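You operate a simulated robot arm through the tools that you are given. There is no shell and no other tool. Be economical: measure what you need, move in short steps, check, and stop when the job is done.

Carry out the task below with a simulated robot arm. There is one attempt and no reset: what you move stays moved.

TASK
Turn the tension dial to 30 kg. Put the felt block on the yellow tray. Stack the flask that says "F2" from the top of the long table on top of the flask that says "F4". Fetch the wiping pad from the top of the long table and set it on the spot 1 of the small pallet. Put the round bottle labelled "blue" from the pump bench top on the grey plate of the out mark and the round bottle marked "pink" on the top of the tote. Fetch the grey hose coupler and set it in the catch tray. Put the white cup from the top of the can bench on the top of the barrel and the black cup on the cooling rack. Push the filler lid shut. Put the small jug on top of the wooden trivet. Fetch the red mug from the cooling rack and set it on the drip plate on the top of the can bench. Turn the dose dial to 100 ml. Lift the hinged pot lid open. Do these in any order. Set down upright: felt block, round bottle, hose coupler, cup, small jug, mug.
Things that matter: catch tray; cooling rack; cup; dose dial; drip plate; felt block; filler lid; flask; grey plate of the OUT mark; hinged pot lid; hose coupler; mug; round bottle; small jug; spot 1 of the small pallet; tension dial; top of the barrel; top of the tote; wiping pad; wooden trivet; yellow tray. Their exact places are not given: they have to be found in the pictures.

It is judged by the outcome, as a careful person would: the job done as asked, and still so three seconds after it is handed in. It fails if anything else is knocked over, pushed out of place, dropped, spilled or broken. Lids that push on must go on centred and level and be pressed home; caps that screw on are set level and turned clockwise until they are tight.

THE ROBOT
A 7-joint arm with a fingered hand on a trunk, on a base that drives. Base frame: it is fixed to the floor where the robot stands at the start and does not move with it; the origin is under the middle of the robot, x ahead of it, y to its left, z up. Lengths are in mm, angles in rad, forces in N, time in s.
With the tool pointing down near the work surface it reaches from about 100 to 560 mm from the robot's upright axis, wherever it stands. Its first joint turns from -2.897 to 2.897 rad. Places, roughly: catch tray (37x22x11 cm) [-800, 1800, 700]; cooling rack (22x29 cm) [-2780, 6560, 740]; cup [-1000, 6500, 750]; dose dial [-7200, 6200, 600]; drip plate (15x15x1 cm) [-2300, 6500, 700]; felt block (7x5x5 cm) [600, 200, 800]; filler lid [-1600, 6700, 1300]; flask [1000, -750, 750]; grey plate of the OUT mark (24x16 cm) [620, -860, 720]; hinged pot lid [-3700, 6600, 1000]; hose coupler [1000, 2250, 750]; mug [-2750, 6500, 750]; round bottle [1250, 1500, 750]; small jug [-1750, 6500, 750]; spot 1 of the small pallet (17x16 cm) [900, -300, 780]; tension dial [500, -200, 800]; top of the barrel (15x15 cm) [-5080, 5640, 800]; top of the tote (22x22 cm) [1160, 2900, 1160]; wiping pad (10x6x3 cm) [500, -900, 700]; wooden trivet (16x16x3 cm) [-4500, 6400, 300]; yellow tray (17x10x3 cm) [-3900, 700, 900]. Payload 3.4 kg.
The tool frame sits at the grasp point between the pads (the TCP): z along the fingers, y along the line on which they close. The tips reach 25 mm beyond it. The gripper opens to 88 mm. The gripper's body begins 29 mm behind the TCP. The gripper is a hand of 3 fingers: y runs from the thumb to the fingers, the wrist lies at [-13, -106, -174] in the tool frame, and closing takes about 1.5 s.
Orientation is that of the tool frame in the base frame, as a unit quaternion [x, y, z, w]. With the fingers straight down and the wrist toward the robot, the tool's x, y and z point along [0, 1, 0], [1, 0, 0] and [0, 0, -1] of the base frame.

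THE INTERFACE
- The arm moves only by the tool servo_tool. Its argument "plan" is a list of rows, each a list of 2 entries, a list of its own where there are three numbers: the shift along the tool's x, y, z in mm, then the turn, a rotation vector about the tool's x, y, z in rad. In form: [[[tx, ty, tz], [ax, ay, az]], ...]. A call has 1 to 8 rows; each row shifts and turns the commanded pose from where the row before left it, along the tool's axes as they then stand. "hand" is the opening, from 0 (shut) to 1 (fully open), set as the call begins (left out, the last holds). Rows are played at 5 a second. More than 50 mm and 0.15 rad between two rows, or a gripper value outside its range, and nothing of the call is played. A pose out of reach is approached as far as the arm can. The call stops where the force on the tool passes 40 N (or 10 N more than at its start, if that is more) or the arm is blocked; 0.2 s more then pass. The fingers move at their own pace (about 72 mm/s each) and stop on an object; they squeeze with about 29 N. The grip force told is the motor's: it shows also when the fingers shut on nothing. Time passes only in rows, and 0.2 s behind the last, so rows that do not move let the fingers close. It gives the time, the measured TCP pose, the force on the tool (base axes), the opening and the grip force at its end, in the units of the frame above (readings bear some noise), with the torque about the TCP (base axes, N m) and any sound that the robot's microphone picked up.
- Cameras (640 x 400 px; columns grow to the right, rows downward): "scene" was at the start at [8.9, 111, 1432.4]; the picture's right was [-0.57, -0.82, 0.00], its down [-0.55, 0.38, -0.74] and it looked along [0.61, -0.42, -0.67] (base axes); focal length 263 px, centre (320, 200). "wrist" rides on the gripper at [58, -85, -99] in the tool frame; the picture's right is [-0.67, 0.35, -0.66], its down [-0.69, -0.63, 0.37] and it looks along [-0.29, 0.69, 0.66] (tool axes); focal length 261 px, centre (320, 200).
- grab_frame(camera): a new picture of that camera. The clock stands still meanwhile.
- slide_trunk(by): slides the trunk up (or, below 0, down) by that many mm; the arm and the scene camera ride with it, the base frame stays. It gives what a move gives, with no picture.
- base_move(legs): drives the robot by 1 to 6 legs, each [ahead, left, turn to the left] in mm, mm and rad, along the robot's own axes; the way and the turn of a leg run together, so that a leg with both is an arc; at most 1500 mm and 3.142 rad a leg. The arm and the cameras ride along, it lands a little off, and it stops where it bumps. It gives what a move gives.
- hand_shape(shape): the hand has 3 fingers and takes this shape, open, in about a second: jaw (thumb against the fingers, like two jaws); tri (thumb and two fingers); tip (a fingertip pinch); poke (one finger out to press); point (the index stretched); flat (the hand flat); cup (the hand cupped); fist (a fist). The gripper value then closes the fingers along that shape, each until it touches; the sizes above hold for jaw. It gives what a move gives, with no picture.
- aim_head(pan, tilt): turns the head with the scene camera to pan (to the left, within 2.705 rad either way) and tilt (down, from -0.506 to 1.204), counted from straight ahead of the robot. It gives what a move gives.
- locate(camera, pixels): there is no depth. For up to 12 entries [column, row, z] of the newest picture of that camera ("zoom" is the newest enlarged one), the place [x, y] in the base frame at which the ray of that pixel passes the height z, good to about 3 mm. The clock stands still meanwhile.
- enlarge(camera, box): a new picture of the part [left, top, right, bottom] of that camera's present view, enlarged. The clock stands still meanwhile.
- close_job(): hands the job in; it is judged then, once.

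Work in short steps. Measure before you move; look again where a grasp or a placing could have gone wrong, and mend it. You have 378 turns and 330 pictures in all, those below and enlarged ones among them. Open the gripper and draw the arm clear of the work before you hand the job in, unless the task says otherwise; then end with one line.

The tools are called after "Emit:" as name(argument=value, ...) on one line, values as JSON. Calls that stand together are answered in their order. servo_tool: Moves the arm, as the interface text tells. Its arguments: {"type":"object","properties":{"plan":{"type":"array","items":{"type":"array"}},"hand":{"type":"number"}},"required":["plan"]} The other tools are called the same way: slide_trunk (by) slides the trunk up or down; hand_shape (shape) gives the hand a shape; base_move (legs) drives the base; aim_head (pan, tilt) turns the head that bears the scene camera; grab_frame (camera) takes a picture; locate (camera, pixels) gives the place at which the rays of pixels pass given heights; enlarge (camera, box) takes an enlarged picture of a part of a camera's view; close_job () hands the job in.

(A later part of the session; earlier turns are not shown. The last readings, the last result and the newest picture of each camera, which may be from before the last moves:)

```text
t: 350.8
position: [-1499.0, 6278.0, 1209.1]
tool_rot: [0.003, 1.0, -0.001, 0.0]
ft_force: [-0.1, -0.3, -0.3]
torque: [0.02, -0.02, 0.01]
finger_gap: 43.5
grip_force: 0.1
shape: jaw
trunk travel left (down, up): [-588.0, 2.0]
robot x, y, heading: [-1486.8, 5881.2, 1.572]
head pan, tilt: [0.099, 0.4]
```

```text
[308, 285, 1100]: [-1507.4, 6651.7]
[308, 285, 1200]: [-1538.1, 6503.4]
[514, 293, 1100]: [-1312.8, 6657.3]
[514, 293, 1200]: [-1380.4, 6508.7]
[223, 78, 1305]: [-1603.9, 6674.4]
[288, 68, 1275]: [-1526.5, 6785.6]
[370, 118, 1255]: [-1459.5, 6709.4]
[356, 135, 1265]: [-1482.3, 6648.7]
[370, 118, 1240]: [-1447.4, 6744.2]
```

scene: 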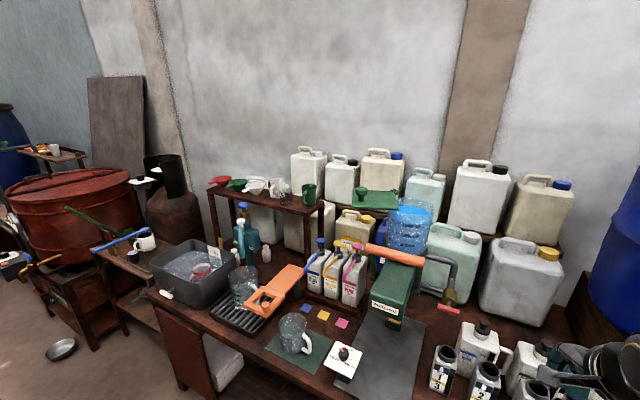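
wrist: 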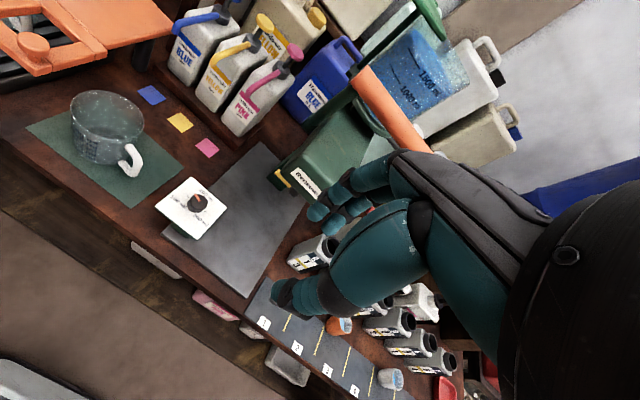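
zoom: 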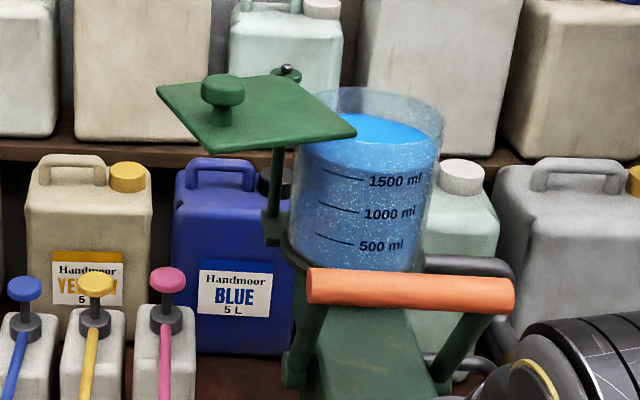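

The orange lever lies at z≈1187, y≈6522, so I'll come in above it with a horizontal hand. Rotate the hand: first about its axis, then pitch forward.

Emit:
servo_tool(plan=[[[0, 0, -10], [0, 0, 0.145]], [[0, 0, -10], [0, 0, 0.145]], [[0, 0, -10], [0, 0, 0.145]], [[0, 0, -10], [0, 0, 0.145]], [[0, 0, -10], [0, 0, 0.145]], [[0, 0, 0], [0, 0, 0.145]], [[0, 0, 0], [0, 0, 0.145]], [[0, 0, 0], [0, 0, 0.145]]], hand=0)

Emit:
servo_tool(plan=[[[0, 0, 0], [0, 0, 0.145]], [[0, 0, 0], [0, 0, 0.145]], [[0, 0, 0], [0, 0, 0.12]], [[0, 0, 0], [0, 0.145, 0]], [[0, 0, 0], [0, 0.145, 0]], [[0, 0, 0], [0, 0.145, 0]], [[0, 0, 0], [0, 0.145, 0]], [[0, 0, 0], [0, 0.145, 0]]])

Emit:
servo_tool(plan=[[[0, 0, 0], [0, 0.145, 0]], [[0, 0, 0], [0, 0.145, 0]], [[0, 0, 0], [0, 0.145, 0]], [[0, 0, 0], [0, 0.145, 0]], [[0, 0, 0], [0, 0.145, 0]], [[0, 0, 0], [0, 0.12, 0]], [[0, 0, 0], [0, 0, 0]]])

Emit:
aim_head(pan=-0.1, tilt=0.4)

Emit:
grab_frame(camera="scene")

```text
t: 352.6
position: [-1500.6, 6277.9, 1259.7]
tool_rot: [0.552, 0.834, -0.001, 0.001]
ft_force: [-0.6, 0.2, 0.5]
torque: [-0.01, 0.0, 0.0]
finger_gap: 0.0
grip_force: 29.0
shape: jaw
trunk travel left (down, up): [-588.0, 2.0]
robot x, y, heading: [-1488.1, 5880.0, 1.565]
head pan, tilt: [0.099, 0.4]
```

```text
t: 354.4
position: [-1499.7, 6276.9, 1259.1]
tool_rot: [0.663, 0.659, 0.252, -0.25]
ft_force: [0.5, 0.3, 1.3]
torque: [0.0, 0.0, 0.0]
finger_gap: 0.0
grip_force: 29.0
shape: jaw
trunk travel left (down, up): [-588.0, 2.0]
robot x, y, heading: [-1486.1, 5881.3, 1.571]
head pan, tilt: [0.099, 0.4]
```

```text
t: 355.5
position: [-1569.4, 6288.2, 1198.0]
tool_rot: [0.546, 0.621, 0.301, -0.475]
ft_force: [0.2, 0.6, -0.4]
torque: [0.02, -0.02, -0.05]
finger_gap: 0.1
grip_force: 29.3
shape: jaw
trunk travel left (down, up): [-588.0, 2.0]
robot x, y, heading: [-1484.2, 5881.3, 1.566]
head pan, tilt: [0.099, 0.4]
stopped in row 5: the arm was blocked; the commanded pose is now the measured one
```

```text
t: 356.3
position: [-1569.8, 6288.4, 1197.7]
tool_rot: [0.546, 0.621, 0.302, -0.475]
ft_force: [-0.3, -0.4, 0.7]
torque: [-0.03, -0.02, 0.02]
finger_gap: 0.1
grip_force: 28.6
shape: jaw
trunk travel left (down, up): [-588.0, 2.0]
robot x, y, heading: [-1487.0, 5885.3, 1.565]
head pan, tilt: [-0.099, 0.4]
```

```text
163 pictures are left
```

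scene: 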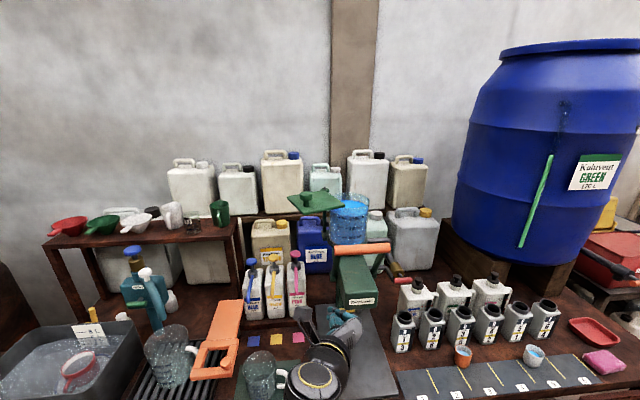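

That roll hits a joint limit. Instead use the natural orientation pitched 45° forward (wrist stays above the lever). Rotate there.

Emit:
servo_tool(plan=[[[0, 0, 0], [0.0077, -0.043, -0.128]], [[0, 0, 0], [0.0077, -0.043, -0.128]], [[0, 0, 0], [0.0077, -0.043, -0.128]], [[0, 0, 0], [0.0077, -0.043, -0.128]], [[0, 0, 0], [0.0077, -0.043, -0.128]], [[0, 0, 0], [0.0077, -0.043, -0.128]], [[0, 0, 0], [0.0077, -0.043, -0.128]], [[0, 0, 0], [0.0077, -0.043, -0.128]]])

Emit:
servo_tool(plan=[[[0, 0, 0], [0.0077, -0.043, -0.128]], [[0, 0, 0], [0.0077, -0.043, -0.128]], [[0, 0, 0], [0.0077, -0.043, -0.128]], [[0, 0, 0], [0.0077, -0.043, -0.128]], [[0, 0, 0], [0, 0, 0]]])

```text
t: 357.2
position: [-1614.5, 6283.6, 1155.8]
tool_rot: [0.404, 0.792, 0.247, -0.386]
ft_force: [0.6, 0.4, -0.1]
torque: [0.01, 0.01, -0.03]
finger_gap: 0.1
grip_force: 29.2
shape: jaw
trunk travel left (down, up): [-588.0, 2.0]
robot x, y, heading: [-1489.5, 5880.0, 1.568]
head pan, tilt: [-0.099, 0.4]
stopped in row 4: the arm was blocked; the commanded pose is now the measured one
```

```text
t: 357.9
position: [-1661.8, 6270.9, 1131.1]
tool_rot: [0.237, 0.893, 0.201, -0.324]
ft_force: [0.1, 1.1, -0.6]
torque: [0.0, 0.01, 0.03]
finger_gap: 0.0
grip_force: 28.7
shape: jaw
out of reach, approached as far as the arm can: row 2, 3
trunk travel left (down, up): [-588.0, 2.0]
robot x, y, heading: [-1487.7, 5880.4, 1.567]
head pan, tilt: [-0.099, 0.4]
stopped in row 3: the arm was blocked; the commanded pose is now the measured one
```

Emit:
servo_tool(plan=[[[0, 0, 0], [0.0595, -0.0959, -0.07]], [[0, 0, 0], [0.0595, -0.0959, -0.07]], [[0, 0, 0], [0.0595, -0.0959, -0.07]], [[0, 0, 0], [0.0595, -0.0959, -0.07]], [[0, 0, 0], [0.0595, -0.0959, -0.07]], [[0, 0, 0], [0.0595, -0.0959, -0.07]], [[0, 0, 0], [0.0595, -0.0959, -0.07]], [[0, 0, 0], [0, 0, 0]]])

Emit:
grab_frame(camera="scene")

```text
t: 359.8
position: [-1660.1, 6272.9, 1130.2]
tool_rot: [0.002, 1.0, 0.0, 0.001]
ft_force: [-0.5, 0.0, 0.0]
torque: [0.02, 0.01, 0.01]
finger_gap: 0.0
grip_force: 29.0
shape: jaw
trunk travel left (down, up): [-588.0, 2.0]
robot x, y, heading: [-1486.6, 5878.2, 1.568]
head pan, tilt: [-0.099, 0.4]
```

```text
162 pictures are left
```

scene: 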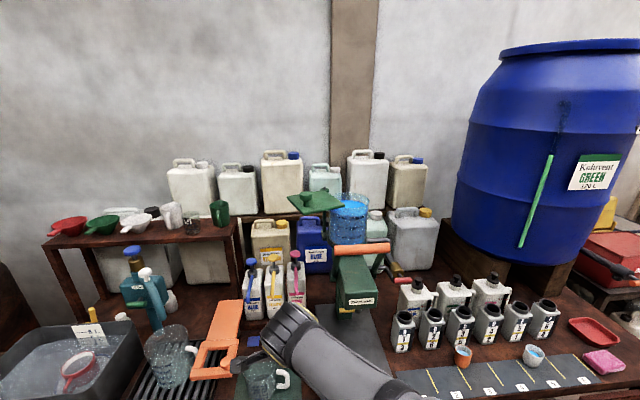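

Now raise and pitch forward 45°.

Emit:
servo_tool(plan=[[[0, 0, -45], [0, 0, 0]], [[0, 0, -45], [0, 0, 0]], [[0, 0, -45], [-0.13, 0, 0]], [[0, 0, 0], [-0.13, 0, 0]], [[0, 0, 0], [-0.13, 0, 0]], [[0, 0, 0], [-0.13, 0, 0]], [[0, 0, 0], [-0.13, 0, 0]], [[0, 0, 0], [-0.135, 0, 0]]])

Emit:
grab_frame(camera="scene")

Emit:
grab_frame(camera="wrist")

```text
t: 361.8
position: [-1656.6, 6285.0, 1230.8]
tool_rot: [0.006, 0.945, 0.327, -0.017]
ft_force: [0.7, 0.4, -0.1]
torque: [0.02, -0.05, 0.01]
finger_gap: 0.0
grip_force: 29.3
shape: jaw
trunk travel left (down, up): [-588.0, 2.0]
robot x, y, heading: [-1485.1, 5878.5, 1.565]
head pan, tilt: [-0.099, 0.4]
stopped in row 8: the arm was blocked; the commanded pose is now the measured one
```

```text
161 pictures are left
```

scene: 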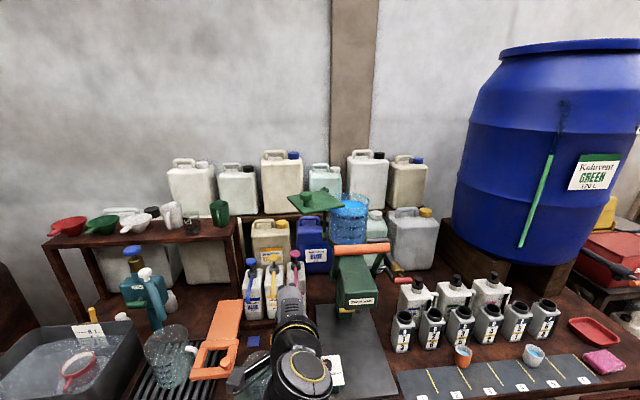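

```text
160 pictures are left
```

wrist: 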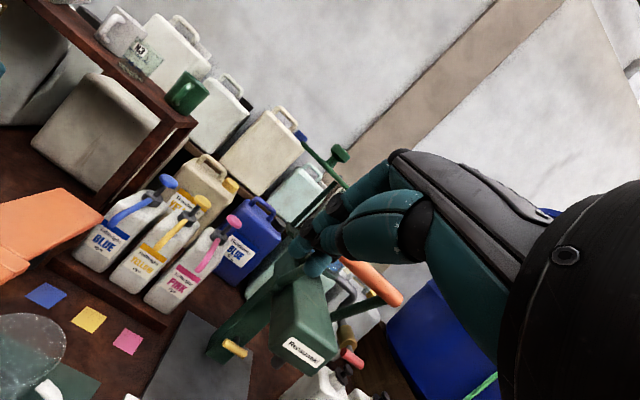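

Pitch 38° achieved. Extend forward/up towards the left side of the knob.

Emit:
servo_tool(plan=[[[0, 40, 18], [0, 0, 0]], [[0, 40, 18], [0, 0, 0]], [[0, 40, 18], [0, 0, 0]], [[0, 40, 18], [0, 0, 0]], [[0, 40, 22], [0, 0, 0]], [[0, 40, 22], [0, 0, 0]], [[0, 0, 0], [0, 0, 0]]])

Emit:
grab_frame(camera="scene")

Emit:
grab_frame(camera="wrist")

```text
t: 362.3
position: [-1740.8, 6297.3, 1253.3]
tool_rot: [-0.099, 0.936, 0.333, -0.051]
ft_force: [-0.1, 0.1, -0.6]
torque: [0.0, 0.03, 0.0]
finger_gap: 0.0
grip_force: 28.6
shape: jaw
trunk travel left (down, up): [-588.0, 2.0]
robot x, y, heading: [-1484.9, 5881.3, 1.563]
head pan, tilt: [-0.099, 0.4]
stopped in row 2: the arm was blocked; the commanded pose is now the measured one
```

```text
159 pictures are left
```

scene: 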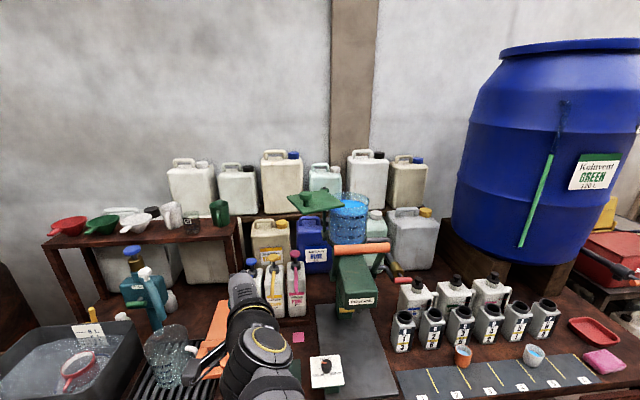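

```text
158 pictures are left
```

wrist: 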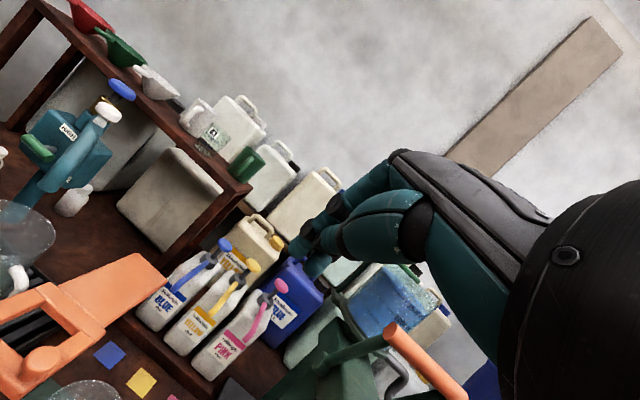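

The arm has drifted into an awkward posture. Return to tool-down and recentre in front of the robot.

Emit:
servo_tool(plan=[[[0, 0, 0], [0.1137, -0.0173, 0.0338]], [[0, 0, 0], [0.1137, -0.0173, 0.0338]], [[0, 0, 0], [0.1137, -0.0173, 0.0338]], [[0, 0, 0], [0.1137, -0.0173, 0.0338]], [[0, 0, 0], [0.1137, -0.0173, 0.0338]], [[0, 0, 0], [0.1137, -0.0173, 0.0338]], [[0, 0, 0], [0, 0, 0]]])

Emit:
servo_tool(plan=[[[-45, 0, 0], [0, 0, 0]], [[-45, 0, 0], [0, 0, 0]], [[-45, 0, 0], [0, 0, 0]], [[-45, 0, 0], [0, 0, 0]], [[-45, 0, 0], [0, 0, 0]], [[-30, 0, 0], [0, 0, 0]], [[0, 0, 0], [0, 0, 0]]])

Emit:
grab_frame(camera="scene")

```text
t: 363.9
position: [-1740.6, 6297.7, 1255.0]
tool_rot: [0.0, 1.0, -0.001, -0.001]
ft_force: [-0.4, 0.0, 0.5]
torque: [0.01, 0.02, 0.02]
finger_gap: 0.0
grip_force: 29.1
shape: jaw
trunk travel left (down, up): [-588.0, 2.0]
robot x, y, heading: [-1483.6, 5881.4, 1.569]
head pan, tilt: [-0.099, 0.4]
```

```text
t: 365.5
position: [-1486.2, 6299.5, 1255.6]
tool_rot: [0.0, 1.0, 0.001, -0.001]
ft_force: [-1.0, 0.7, -0.3]
torque: [-0.01, 0.0, 0.0]
finger_gap: 0.0
grip_force: 29.1
shape: jaw
trunk travel left (down, up): [-588.0, 2.0]
robot x, y, heading: [-1488.7, 5879.7, 1.568]
head pan, tilt: [-0.099, 0.4]
```

```text
157 pictures are left
```

scene: 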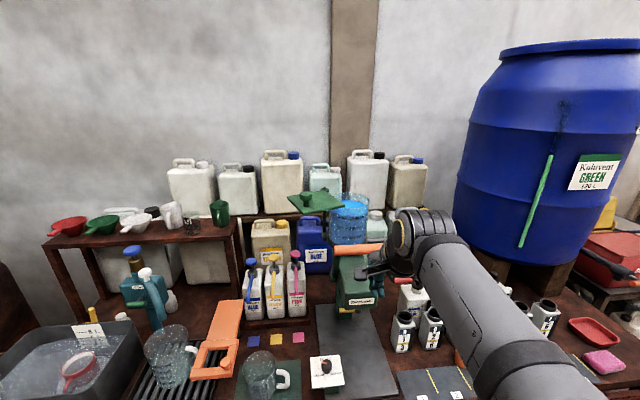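

Posture is normal again. Check how far the base can go forward here.

Emit:
base_move(legs=[[0, 110, 0]])

Emit:
aim_head(pan=0.0, tilt=1.2)

Emit:
grab_frame(camera="scene")

Emit:
locate(camera="scene", pixels=[[320, 250, 0], [320, 220, 200]])

```text
t: 366.7
position: [-1599.6, 6299.1, 1254.8]
tool_rot: [0.0, 1.0, 0.001, 0.0]
ft_force: [-1.2, 0.1, 0.7]
torque: [0.01, 0.0, 0.03]
finger_gap: 0.1
grip_force: 29.0
shape: jaw
trunk travel left (down, up): [-588.0, 2.0]
robot x, y, heading: [-1597.7, 5878.5, 1.568]
head pan, tilt: [-0.099, 0.4]
```

```text
t: 367.8
position: [-1598.6, 6301.0, 1255.8]
tool_rot: [0.0, 1.0, 0.001, -0.001]
ft_force: [0.3, -0.8, 0.2]
torque: [-0.02, -0.02, 0.0]
finger_gap: 0.1
grip_force: 29.3
shape: jaw
trunk travel left (down, up): [-588.0, 2.0]
robot x, y, heading: [-1601.5, 5881.8, 1.568]
head pan, tilt: [0.0, 1.201]
```

```text
156 pictures are left
```

scene: 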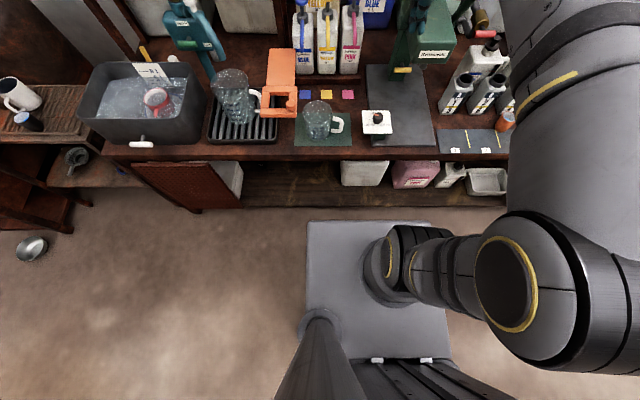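

```text
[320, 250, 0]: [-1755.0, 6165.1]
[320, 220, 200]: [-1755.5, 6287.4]
```

There's ~135 mm to the shelf. Drive ahead 100.

Emit:
base_move(legs=[[100, 0, 0]])

Emit:
servo_tool(plan=[[[10, 30, -25], [0, 0, 0]], [[10, 30, -25], [0, 0, 0]], [[10, 30, -25], [0, 0, 0]], [[10, 30, 0], [0, 0, 0]], [[10, 30, 0], [0, 0, 0]], [[0, 0, 0], [0, 0, 0]]])

Emit:
aim_head(pan=-0.2, tilt=0.45)

Emit:
grab_frame(camera="scene")

```text
t: 369.0
position: [-1599.2, 6399.1, 1255.9]
tool_rot: [0.0, 1.0, -0.001, -0.001]
ft_force: [-0.2, 0.4, -0.4]
torque: [-0.01, 0.03, 0.01]
finger_gap: 0.0
grip_force: 28.9
shape: jaw
trunk travel left (down, up): [-588.0, 2.0]
robot x, y, heading: [-1597.7, 5978.4, 1.567]
head pan, tilt: [0.0, 1.201]
```

```text
t: 370.4
position: [-1649.7, 6547.3, 1333.4]
tool_rot: [0.0, 1.0, -0.001, -0.001]
ft_force: [0.4, -0.1, 0.1]
torque: [0.03, 0.0, 0.03]
finger_gap: 0.0
grip_force: 29.1
shape: jaw
trunk travel left (down, up): [-588.0, 2.0]
robot x, y, heading: [-1596.6, 5978.3, 1.564]
head pan, tilt: [0.0, 1.201]
```

```text
t: 371.5
position: [-1650.8, 6546.9, 1332.6]
tool_rot: [0.001, 1.0, 0.0, 0.0]
ft_force: [0.4, 0.6, 0.1]
torque: [0.0, 0.0, 0.01]
finger_gap: 0.0
grip_force: 29.4
shape: jaw
trunk travel left (down, up): [-588.0, 2.0]
robot x, y, heading: [-1598.3, 5978.6, 1.571]
head pan, tilt: [-0.201, 0.45]
```

```text
155 pictures are left
```

scene: 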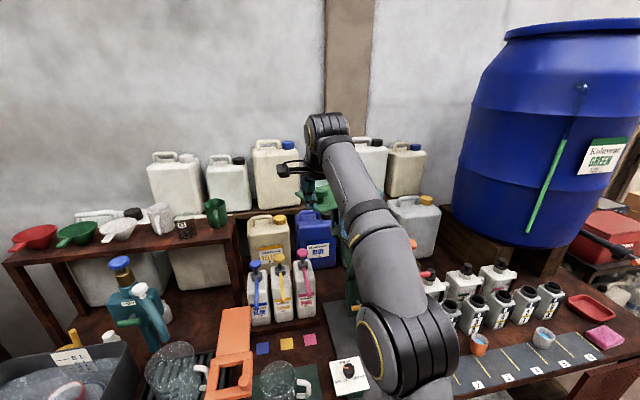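

Reach is fine at this height with tool down. Extend further to y≈6665.

Emit:
servo_tool(plan=[[[5, 30, 0], [0, 0, 0]], [[5, 30, 0], [0, 0, 0]], [[0, 30, 0], [0, 0, 0]], [[0, 28, 0], [0, 0, 0]], [[0, 0, 0], [0, 0, 0]]])

Emit:
grab_frame(camera="wrist")

Emit:
enlarge(camera="scene", box=[250, 110, 410, 270])

```text
t: 372.7
position: [-1652.0, 6587.7, 1304.8]
tool_rot: [-0.001, 1.0, -0.001, -0.001]
ft_force: [-0.2, 0.1, 0.2]
torque: [-0.02, 0.01, 0.01]
finger_gap: 0.0
grip_force: 28.9
shape: jaw
out of reach, approached as far as the arm can: row 1, 2, 3, 4
trunk travel left (down, up): [-588.0, 2.0]
robot x, y, heading: [-1595.5, 5975.7, 1.571]
head pan, tilt: [-0.201, 0.45]
```

```text
154 pictures are left
```

wrist: 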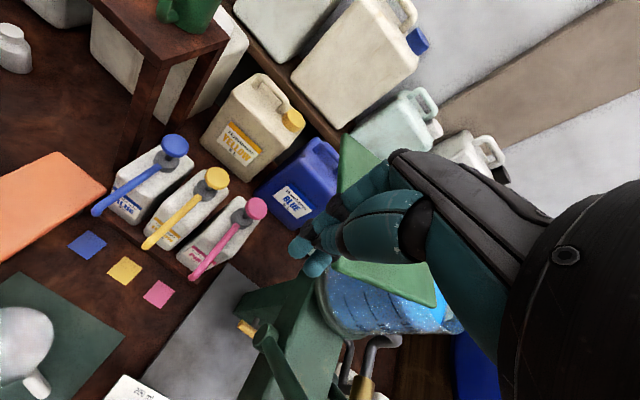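

```text
2.50 times, centred on (330, 190) of scene
```

zoom: 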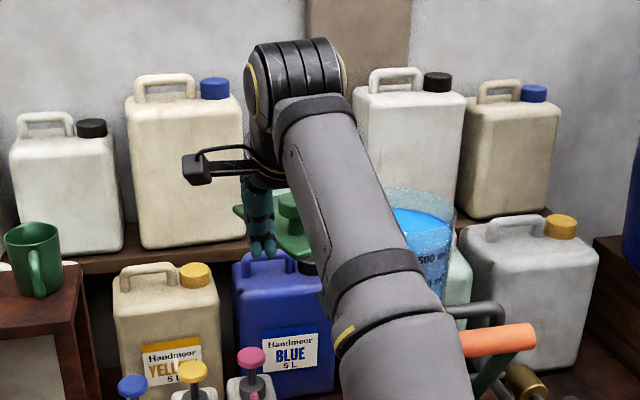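

Tool-down reach ends at y≈6588. Pitch forward in place to extend (command is already at y≈6665, z≈1333).

Emit:
servo_tool(plan=[[[0, 0, 0], [-0.12, 0, 0]], [[0, 0, 0], [-0.12, 0, 0]], [[0, 0, 0], [-0.12, 0, 0]], [[0, 0, 0], [-0.12, 0, 0]], [[0, 0, 0], [-0.12, 0, 0]], [[0, 0, 0], [0, 0, 0]]])

Emit:
grab_frame(camera="wrist")

Emit:
enlarge(camera="scene", box=[250, 110, 410, 270])

```text
t: 374.1
position: [-1653.9, 6585.9, 1303.3]
tool_rot: [0.0, 0.955, 0.296, -0.001]
ft_force: [0.1, 0.1, -0.2]
torque: [-0.03, 0.03, 0.05]
finger_gap: 0.1
grip_force: 28.7
shape: jaw
trunk travel left (down, up): [-588.0, 2.0]
robot x, y, heading: [-1597.9, 5978.3, 1.567]
head pan, tilt: [-0.201, 0.45]
```

```text
152 pictures are left
```

wrist: 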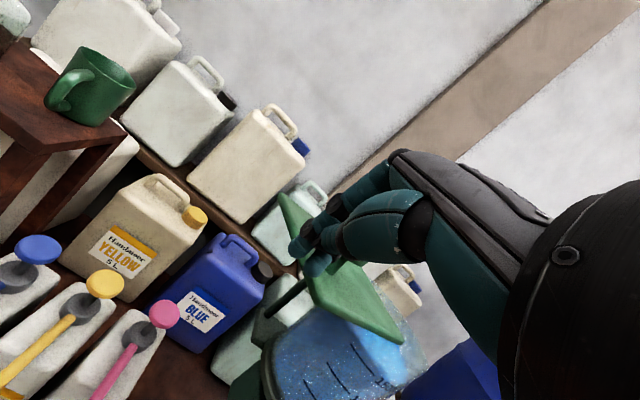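

```text
2.50 times, centred on (330, 190) of scene
```

zoom: 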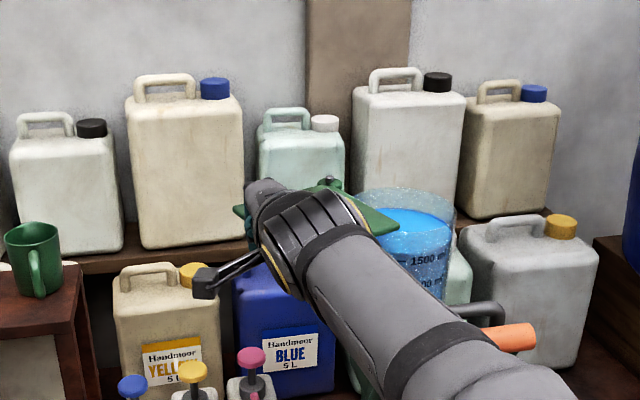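

Pitch worked. Advance 80 mm in +y beside the knob.

Emit:
servo_tool(plan=[[[3, 25, 17], [0, 0, 0]], [[0, 25, 17], [0, 0, 0]], [[0, 20, 14], [0, 0, 0]], [[0, 0, 0], [0, 0, 0]]])

Emit:
grab_frame(camera="wrist")

Emit:
enlarge(camera="scene", box=[250, 110, 410, 270])

```text
t: 375.1
position: [-1656.4, 6673.5, 1302.1]
tool_rot: [0.0, 0.956, 0.295, -0.001]
ft_force: [0.6, -0.2, 0.3]
torque: [0.02, -0.01, 0.04]
finger_gap: 0.0
grip_force: 29.2
shape: jaw
trunk travel left (down, up): [-588.0, 2.0]
robot x, y, heading: [-1596.4, 5978.6, 1.57]
head pan, tilt: [-0.201, 0.45]
```

```text
150 pictures are left
```

wrist: 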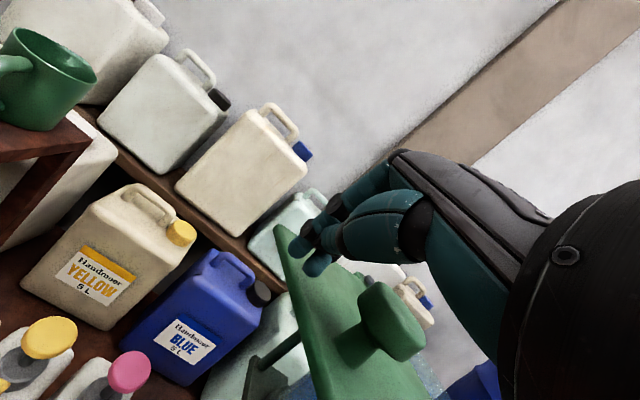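

```text
2.50 times, centred on (330, 190) of scene
```

zoom: 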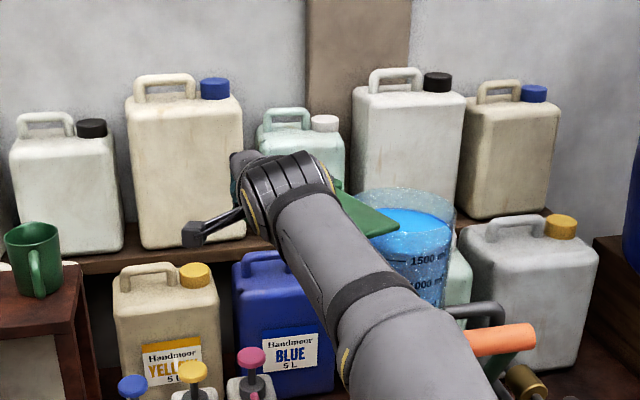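

Fingers are beside the knob. Sweep along the arc, in two stages watching force.

Emit:
servo_tool(plan=[[[-19, 7, 5], [0, 0, 0]], [[-16, -10, -7], [0, 0, 0]], [[-16, -10, -7], [0, 0, 0]], [[-18, -7, -4.5], [0, 0, 0]], [[-18, -7, -4.5], [0, 0, 0]], [[0, 0, 0], [0, 0, 0]]])

Emit:
grab_frame(camera="wrist")

Emit:
enlarge(camera="scene", box=[250, 110, 410, 270])

```text
t: 376.5
position: [-1570.7, 6639.6, 1300.8]
tool_rot: [0.0, 0.955, 0.296, 0.0]
ft_force: [0.9, -0.2, 0.4]
torque: [-0.01, 0.02, 0.01]
finger_gap: 0.0
grip_force: 28.8
shape: jaw
trunk travel left (down, up): [-588.0, 2.0]
robot x, y, heading: [-1595.9, 5980.7, 1.568]
head pan, tilt: [-0.201, 0.45]
```

```text
148 pictures are left
```

wrist: 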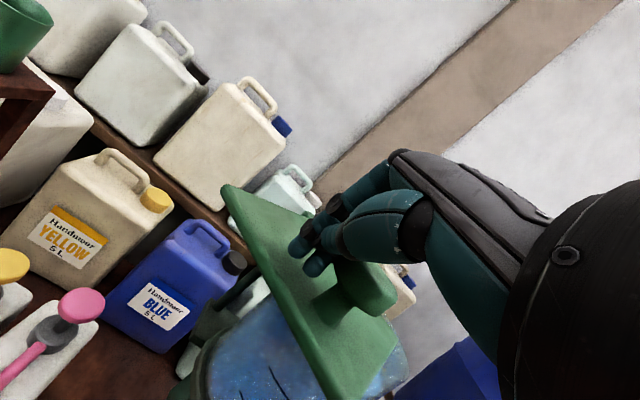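

```text
2.50 times, centred on (330, 190) of scene
```

zoom: 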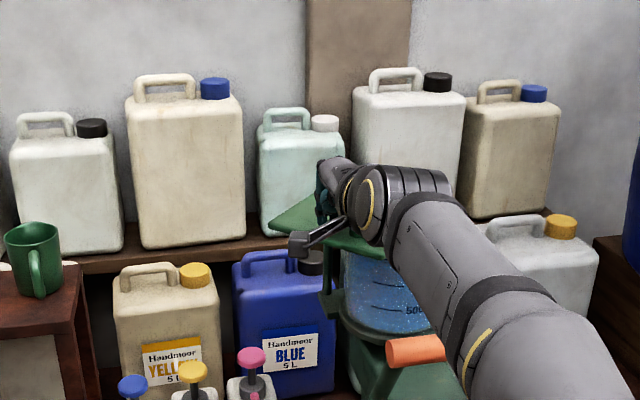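

The lid is swinging. Continue the arc.

Emit:
servo_tool(plan=[[[-19, -2.5, -1.7], [0, 0, 0]], [[-19, -2.5, -1.7], [0, 0, 0]], [[-19, 1.5, 1], [0, 0, 0]], [[-19, 1.5, 1], [0, 0, 0]], [[-16, 4.5, 3], [0, 0, 0]], [[-14, 5, 3.5], [0, 0, 0]], [[0, 0, 0], [0, 0, 0]]])

Emit:
grab_frame(camera="wrist")

Emit:
enlarge(camera="scene", box=[270, 110, 430, 270])

```text
t: 378.1
position: [-1464.3, 6648.8, 1303.6]
tool_rot: [0.0, 0.955, 0.296, -0.001]
ft_force: [-0.5, -0.3, 1.1]
torque: [0.05, -0.01, -0.01]
finger_gap: 0.0
grip_force: 28.7
shape: jaw
trunk travel left (down, up): [-588.0, 2.0]
robot x, y, heading: [-1599.9, 5979.6, 1.567]
head pan, tilt: [-0.201, 0.45]
```

```text
146 pictures are left
```

wrist: 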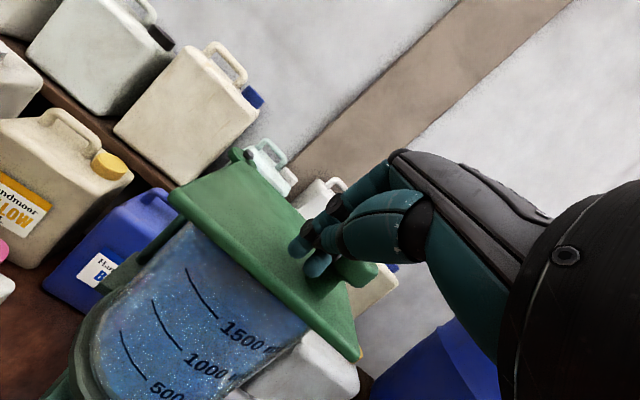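

```text
2.50 times, centred on (350, 190) of scene
```

zoom: 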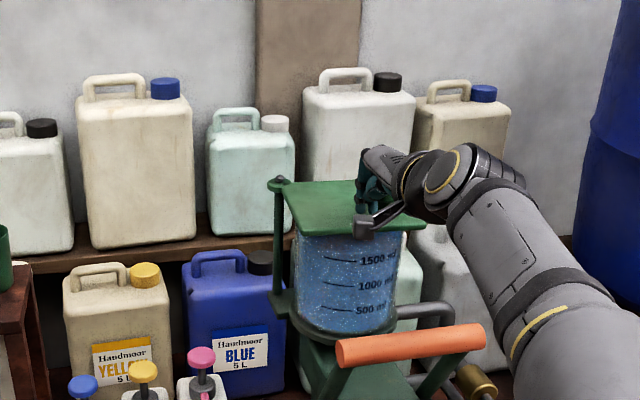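

Nearly closed. Push a bit further to feel for the stop.

Emit:
servo_tool(plan=[[[-4, 3.3, 2.3], [0, 0, 0]], [[-4, 3.3, 2.3], [0, 0, 0]], [[0, 0, 0], [0, 0, 0]]])

Emit:
enlarge(camera="scene", box=[270, 110, 430, 270])

```text
t: 378.9
position: [-1456.2, 6656.3, 1304.1]
tool_rot: [-0.001, 0.955, 0.296, -0.002]
ft_force: [-0.3, 1.0, -0.7]
torque: [0.01, 0.02, 0.0]
finger_gap: 0.1
grip_force: 29.4
shape: jaw
trunk travel left (down, up): [-588.0, 2.0]
robot x, y, heading: [-1598.2, 5981.8, 1.566]
head pan, tilt: [-0.201, 0.45]
```

```text
2.50 times, centred on (350, 190) of scene
```

zoom: 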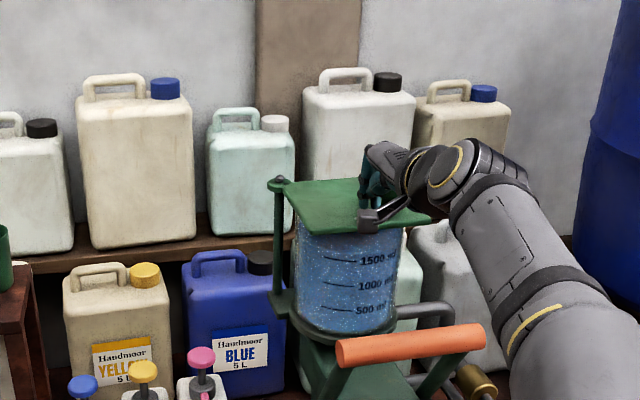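

No stop felt yet. Lift the hand clear and inspect the lid over the cylinder.

Emit:
servo_tool(plan=[[[10, -5, 0], [0, 0, 0]], [[5, 20, -30], [0, 0, 0]], [[5, 10, -35], [0, 0, 0]], [[20, -20, -35], [0, 0, 0]], [[20, -35, -25], [0, 0, 0]], [[20, -40, -20], [0, 0, 0]], [[0, -40, -20], [0, 0, 0]]])

Emit:
grab_frame(camera="wrist")

Emit:
enlarge(camera="scene", box=[270, 110, 430, 270])

```text
t: 380.5
position: [-1534.3, 6472.3, 1378.9]
tool_rot: [0.0, 0.955, 0.296, 0.0]
ft_force: [-0.2, -0.5, 0.3]
torque: [0.04, 0.0, 0.04]
finger_gap: 0.4
grip_force: 29.1
shape: jaw
trunk travel left (down, up): [-588.0, 2.0]
robot x, y, heading: [-1598.7, 5978.2, 1.571]
head pan, tilt: [-0.201, 0.45]
```

```text
143 pictures are left
```

wrist: 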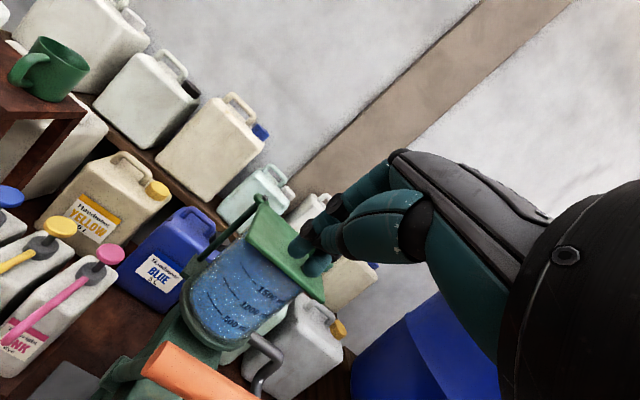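

```text
2.50 times, centred on (350, 190) of scene
```

zoom: 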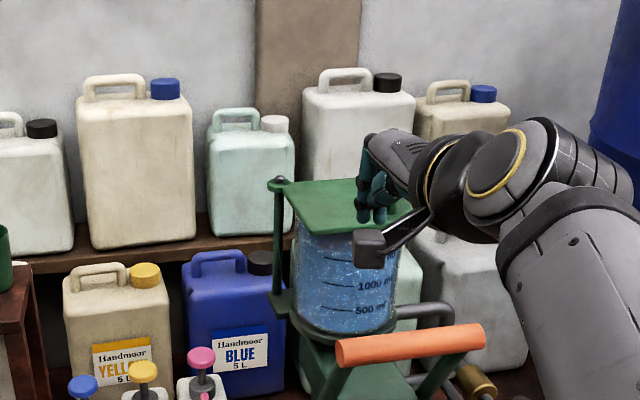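

Emit:
servo_tool(plan=[[[40, -20, 0], [0, 0, 0]], [[40, -20, 0], [0, 0, 0]], [[40, -20, 0], [0, 0, 0]], [[40, -20, 0], [0, 0, 0]], [[0, 0, 0], [0, 0, 0]]])

Emit:
enlarge(camera="scene", box=[300, 130, 420, 250])

Emit:
locate(camera="zoom", pixels=[[320, 200, 1265]])

```text
t: 381.7
position: [-1696.8, 6406.8, 1334.3]
tool_rot: [0.0, 0.956, 0.294, 0.0]
ft_force: [-0.1, 0.2, 0.2]
torque: [0.03, -0.01, -0.04]
finger_gap: 0.0
grip_force: 29.1
shape: jaw
trunk travel left (down, up): [-588.0, 2.0]
robot x, y, heading: [-1598.3, 5978.6, 1.567]
head pan, tilt: [-0.201, 0.45]
```

```text
3.33 times, centred on (360, 190) of scene
```

zoom: 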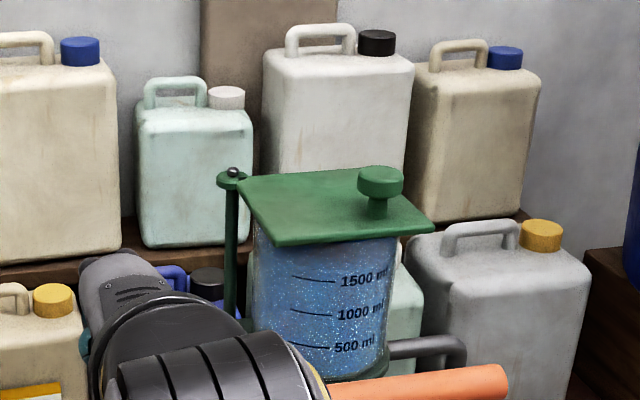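

```text
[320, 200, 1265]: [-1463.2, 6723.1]
```

Emit:
locate(camera="zoom", pixels=[[232, 172, 1275], [243, 182, 1268], [276, 243, 1268], [432, 228, 1268], [392, 169, 1268], [253, 250, 1245], [398, 245, 1245], [380, 175, 1305]])

```text
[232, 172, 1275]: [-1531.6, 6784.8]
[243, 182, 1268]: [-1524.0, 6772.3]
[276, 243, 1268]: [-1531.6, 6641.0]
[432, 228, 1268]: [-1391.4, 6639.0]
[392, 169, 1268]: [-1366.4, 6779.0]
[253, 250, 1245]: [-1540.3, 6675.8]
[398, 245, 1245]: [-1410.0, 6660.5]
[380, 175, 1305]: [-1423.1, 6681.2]
```

Lid is squarely over the cylinder (plate centre ≈(-1453,6708), edge parallel to x) — shut. Un-pitch the hand, lower the trunk, and look at the small jug.

Emit:
servo_tool(plan=[[[0, -20, 0], [0.12, 0, 0]], [[0, -20, 0], [0.12, 0, 0]], [[0, 0, 0], [0.12, 0, 0]], [[0, 0, 0], [0.12, 0, 0]], [[0, 0, 0], [0.12, 0, 0]], [[0, 0, 0], [0, 0, 0]]], hand=1)

Emit:
slide_trunk(by=-138)

Emit:
aim_head(pan=0.0, tilt=0.8)

Emit:
grab_frame(camera="scene")

Emit:
grab_frame(camera="wrist")

```text
t: 383.1
position: [-1696.6, 6371.5, 1312.5]
tool_rot: [0.001, 1.0, -0.001, -0.001]
ft_force: [0.2, 0.4, 0.5]
torque: [0.0, 0.0, 0.06]
finger_gap: 87.6
grip_force: 0.0
shape: jaw
trunk travel left (down, up): [-588.0, 2.0]
robot x, y, heading: [-1599.8, 5978.3, 1.572]
head pan, tilt: [-0.201, 0.45]
```

```text
t: 384.7
position: [-1696.0, 6370.5, 1173.0]
tool_rot: [0.0, 1.0, 0.0, -0.001]
ft_force: [-0.2, -0.3, -0.5]
torque: [0.01, -0.02, 0.03]
finger_gap: 87.6
grip_force: 0.1
shape: jaw
trunk travel left (down, up): [-450.0, 140.0]
robot x, y, heading: [-1599.6, 5980.2, 1.565]
head pan, tilt: [-0.201, 0.45]
```

```text
t: 385.5
position: [-1695.2, 6372.4, 1173.5]
tool_rot: [0.0, 1.0, 0.0, -0.001]
ft_force: [-0.3, 1.1, 0.3]
torque: [0.02, -0.02, -0.02]
finger_gap: 88.0
grip_force: 0.2
shape: jaw
trunk travel left (down, up): [-450.0, 140.0]
robot x, y, heading: [-1597.7, 5976.4, 1.571]
head pan, tilt: [0.0, 0.799]
```

```text
140 pictures are left
```

scene: 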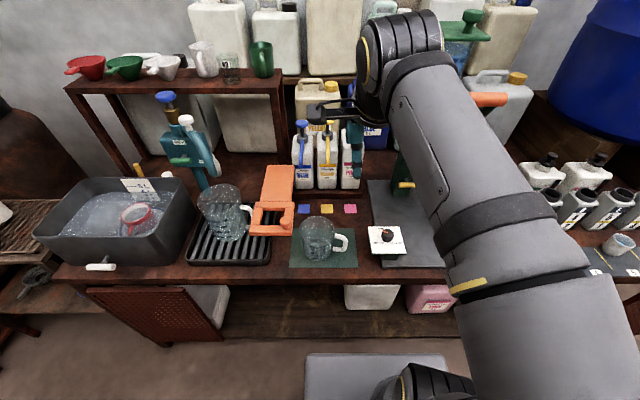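

```text
139 pictures are left
```

wrist: 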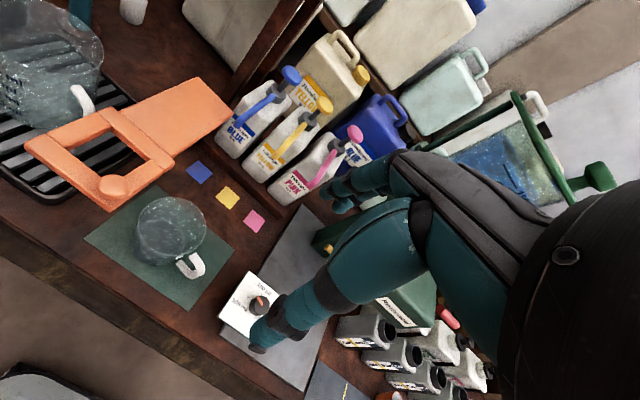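

Emit:
enlarge(camera="scene", box=[280, 200, 380, 280])

Emit:
locate(camera="zoom", pixels=[[320, 200, 820]])

Emit:
enlarge(camera="wrist", box=[100, 170, 240, 310])

```text
5.00 times, centred on (330, 240) of scene
```

zoom: 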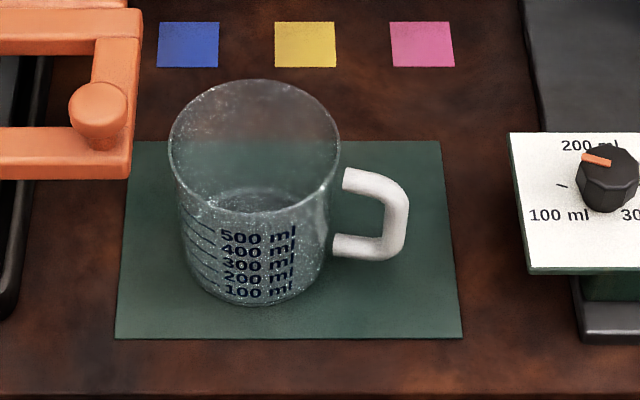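

```text
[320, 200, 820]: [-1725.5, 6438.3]
```

```text
2.86 times, centred on (170, 240) of wrist
```

zoom: 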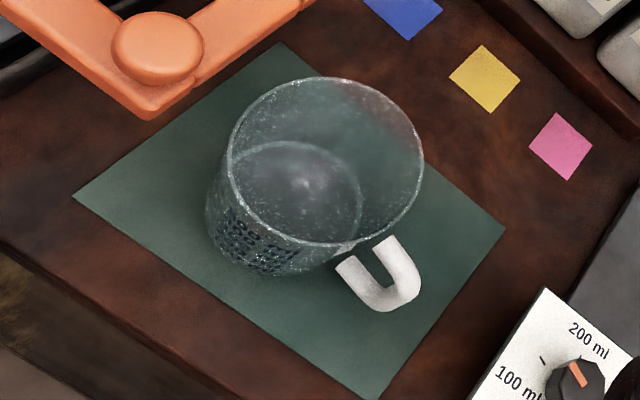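

Emit:
locate(camera="zoom", pixels=[[326, 161, 820], [326, 161, 835], [232, 150, 828], [420, 170, 828], [300, 240, 828], [345, 82, 828]])

Emit:
enlarge(camera="scene", box=[280, 200, 380, 280])

Emit:
locate(camera="zoom", pixels=[[254, 147, 820], [254, 147, 835], [168, 148, 828], [340, 148, 828], [265, 305, 724], [254, 212, 828], [258, 80, 828], [405, 215, 780]])

```text
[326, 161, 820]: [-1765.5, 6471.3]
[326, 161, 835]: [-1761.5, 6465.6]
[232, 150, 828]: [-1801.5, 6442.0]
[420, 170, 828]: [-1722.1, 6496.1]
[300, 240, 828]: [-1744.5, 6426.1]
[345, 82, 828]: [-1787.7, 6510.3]
```

```text
5.00 times, centred on (330, 240) of scene
```

zoom: 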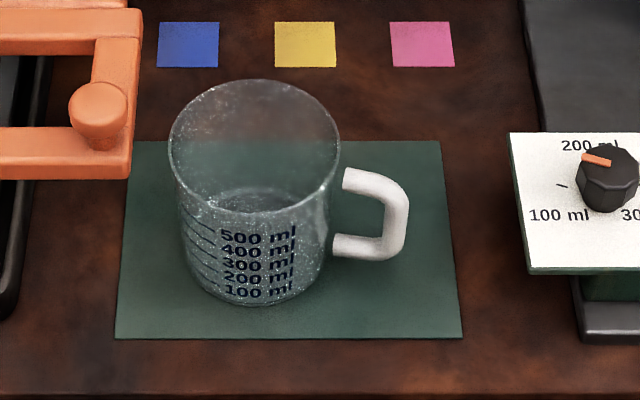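

```text
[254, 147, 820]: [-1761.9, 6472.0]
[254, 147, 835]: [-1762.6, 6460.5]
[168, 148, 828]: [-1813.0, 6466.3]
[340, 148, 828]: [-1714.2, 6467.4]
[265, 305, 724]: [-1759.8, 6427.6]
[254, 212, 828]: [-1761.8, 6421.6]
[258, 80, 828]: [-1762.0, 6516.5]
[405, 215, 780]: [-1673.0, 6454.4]
```

Jug rim centre ≈(-1762,6469), ⌀≈96, z≈828. Pinch the front wall at y≈6421: move above it.

Emit:
servo_tool(plan=[[[20, 12, 40], [0, 0, 0]], [[20, 12, 40], [0, 0, 0]], [[20, 12, 40], [0, 0, 0]], [[6, 13, 45], [0, 0, 0]], [[0, 0, 45], [0, 0, 0]], [[0, 0, 45], [0, 0, 0]], [[0, 0, 0], [0, 0, 0]]], hand=0.6)

Emit:
grab_frame(camera="wrist")

Emit:
enlarge(camera="scene", box=[260, 170, 420, 290])

```text
t: 387.1
position: [-1763.1, 6417.0, 917.6]
tool_rot: [0.0, 1.0, -0.001, -0.001]
ft_force: [0.5, 0.3, 0.4]
torque: [-0.01, 0.01, -0.01]
finger_gap: 53.1
grip_force: 0.1
shape: jaw
trunk travel left (down, up): [-450.0, 140.0]
robot x, y, heading: [-1599.1, 5976.2, 1.571]
head pan, tilt: [0.0, 0.799]
```

```text
135 pictures are left
```

wrist: 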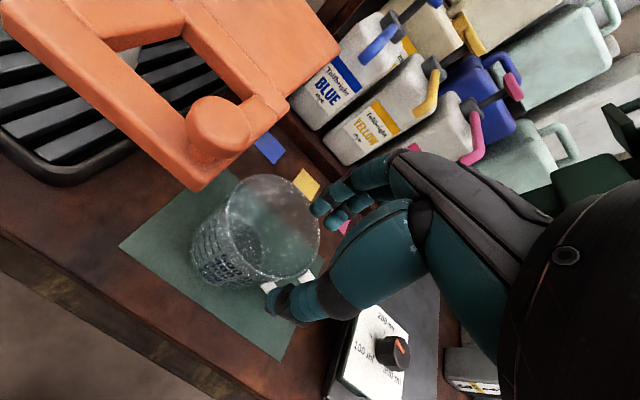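

```text
3.33 times, centred on (340, 230) of scene
```

zoom: 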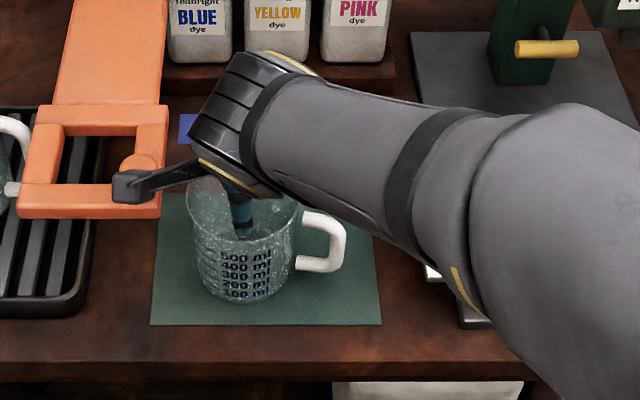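

Emit:
locate(camera="wrist", pixels=[[262, 228, 828], [235, 255, 828], [290, 200, 828], [233, 190, 828], [305, 265, 828], [255, 140, 850], [210, 180, 850]])

Emit:
servo_tool(plan=[[[0, 5, 30], [0, 0, 0]], [[0, 0, 20], [0, 0, 0]], [[0, 0, 0], [0, 0, 0]]])

Emit:
grab_frame(camera="wrist")

```text
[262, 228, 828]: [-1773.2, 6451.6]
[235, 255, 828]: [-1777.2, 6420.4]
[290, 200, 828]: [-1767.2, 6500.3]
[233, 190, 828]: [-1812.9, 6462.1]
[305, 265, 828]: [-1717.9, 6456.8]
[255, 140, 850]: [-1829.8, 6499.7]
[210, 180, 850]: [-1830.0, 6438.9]
```

```text
t: 387.9
position: [-1765.7, 6423.3, 870.1]
tool_rot: [0.0, 1.0, -0.001, -0.001]
ft_force: [0.3, -0.5, 0.1]
torque: [0.01, -0.03, -0.01]
finger_gap: 53.4
grip_force: 0.0
shape: jaw
trunk travel left (down, up): [-450.0, 140.0]
robot x, y, heading: [-1601.4, 5981.6, 1.564]
head pan, tilt: [0.0, 0.799]
```

```text
133 pictures are left
```

wrist: 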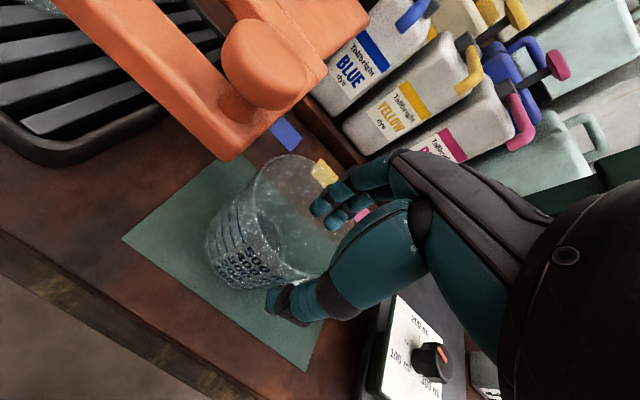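

Emit:
servo_tool(plan=[[[0, 0, 15], [0, 0, 0]], [[0, 0, 14], [0, 0, 0]], [[0, 0, 10], [0, 0, 0]], [[0, 0, 0], [0, 0, 0]]])

Emit:
grab_frame(camera="wrist")

Emit:
enlarge(camera="scene", box=[270, 190, 390, 290])

```text
t: 388.9
position: [-1762.2, 6424.7, 830.4]
tool_rot: [0.0, 1.0, 0.0, 0.0]
ft_force: [-0.2, 0.6, 0.0]
torque: [0.0, -0.01, -0.03]
finger_gap: 53.4
grip_force: 0.1
shape: jaw
trunk travel left (down, up): [-450.0, 140.0]
robot x, y, heading: [-1598.1, 5981.4, 1.568]
head pan, tilt: [0.0, 0.799]
```

```text
132 pictures are left
```

wrist: 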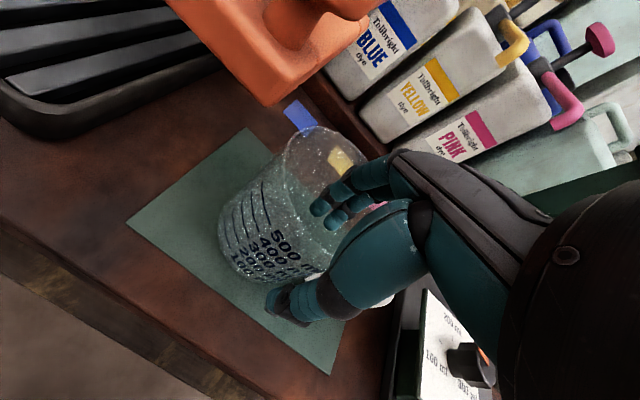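

```text
4.00 times, centred on (330, 240) of scene
```

zoom: 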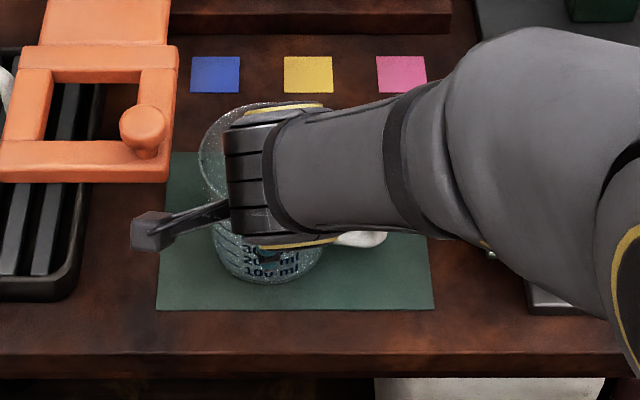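

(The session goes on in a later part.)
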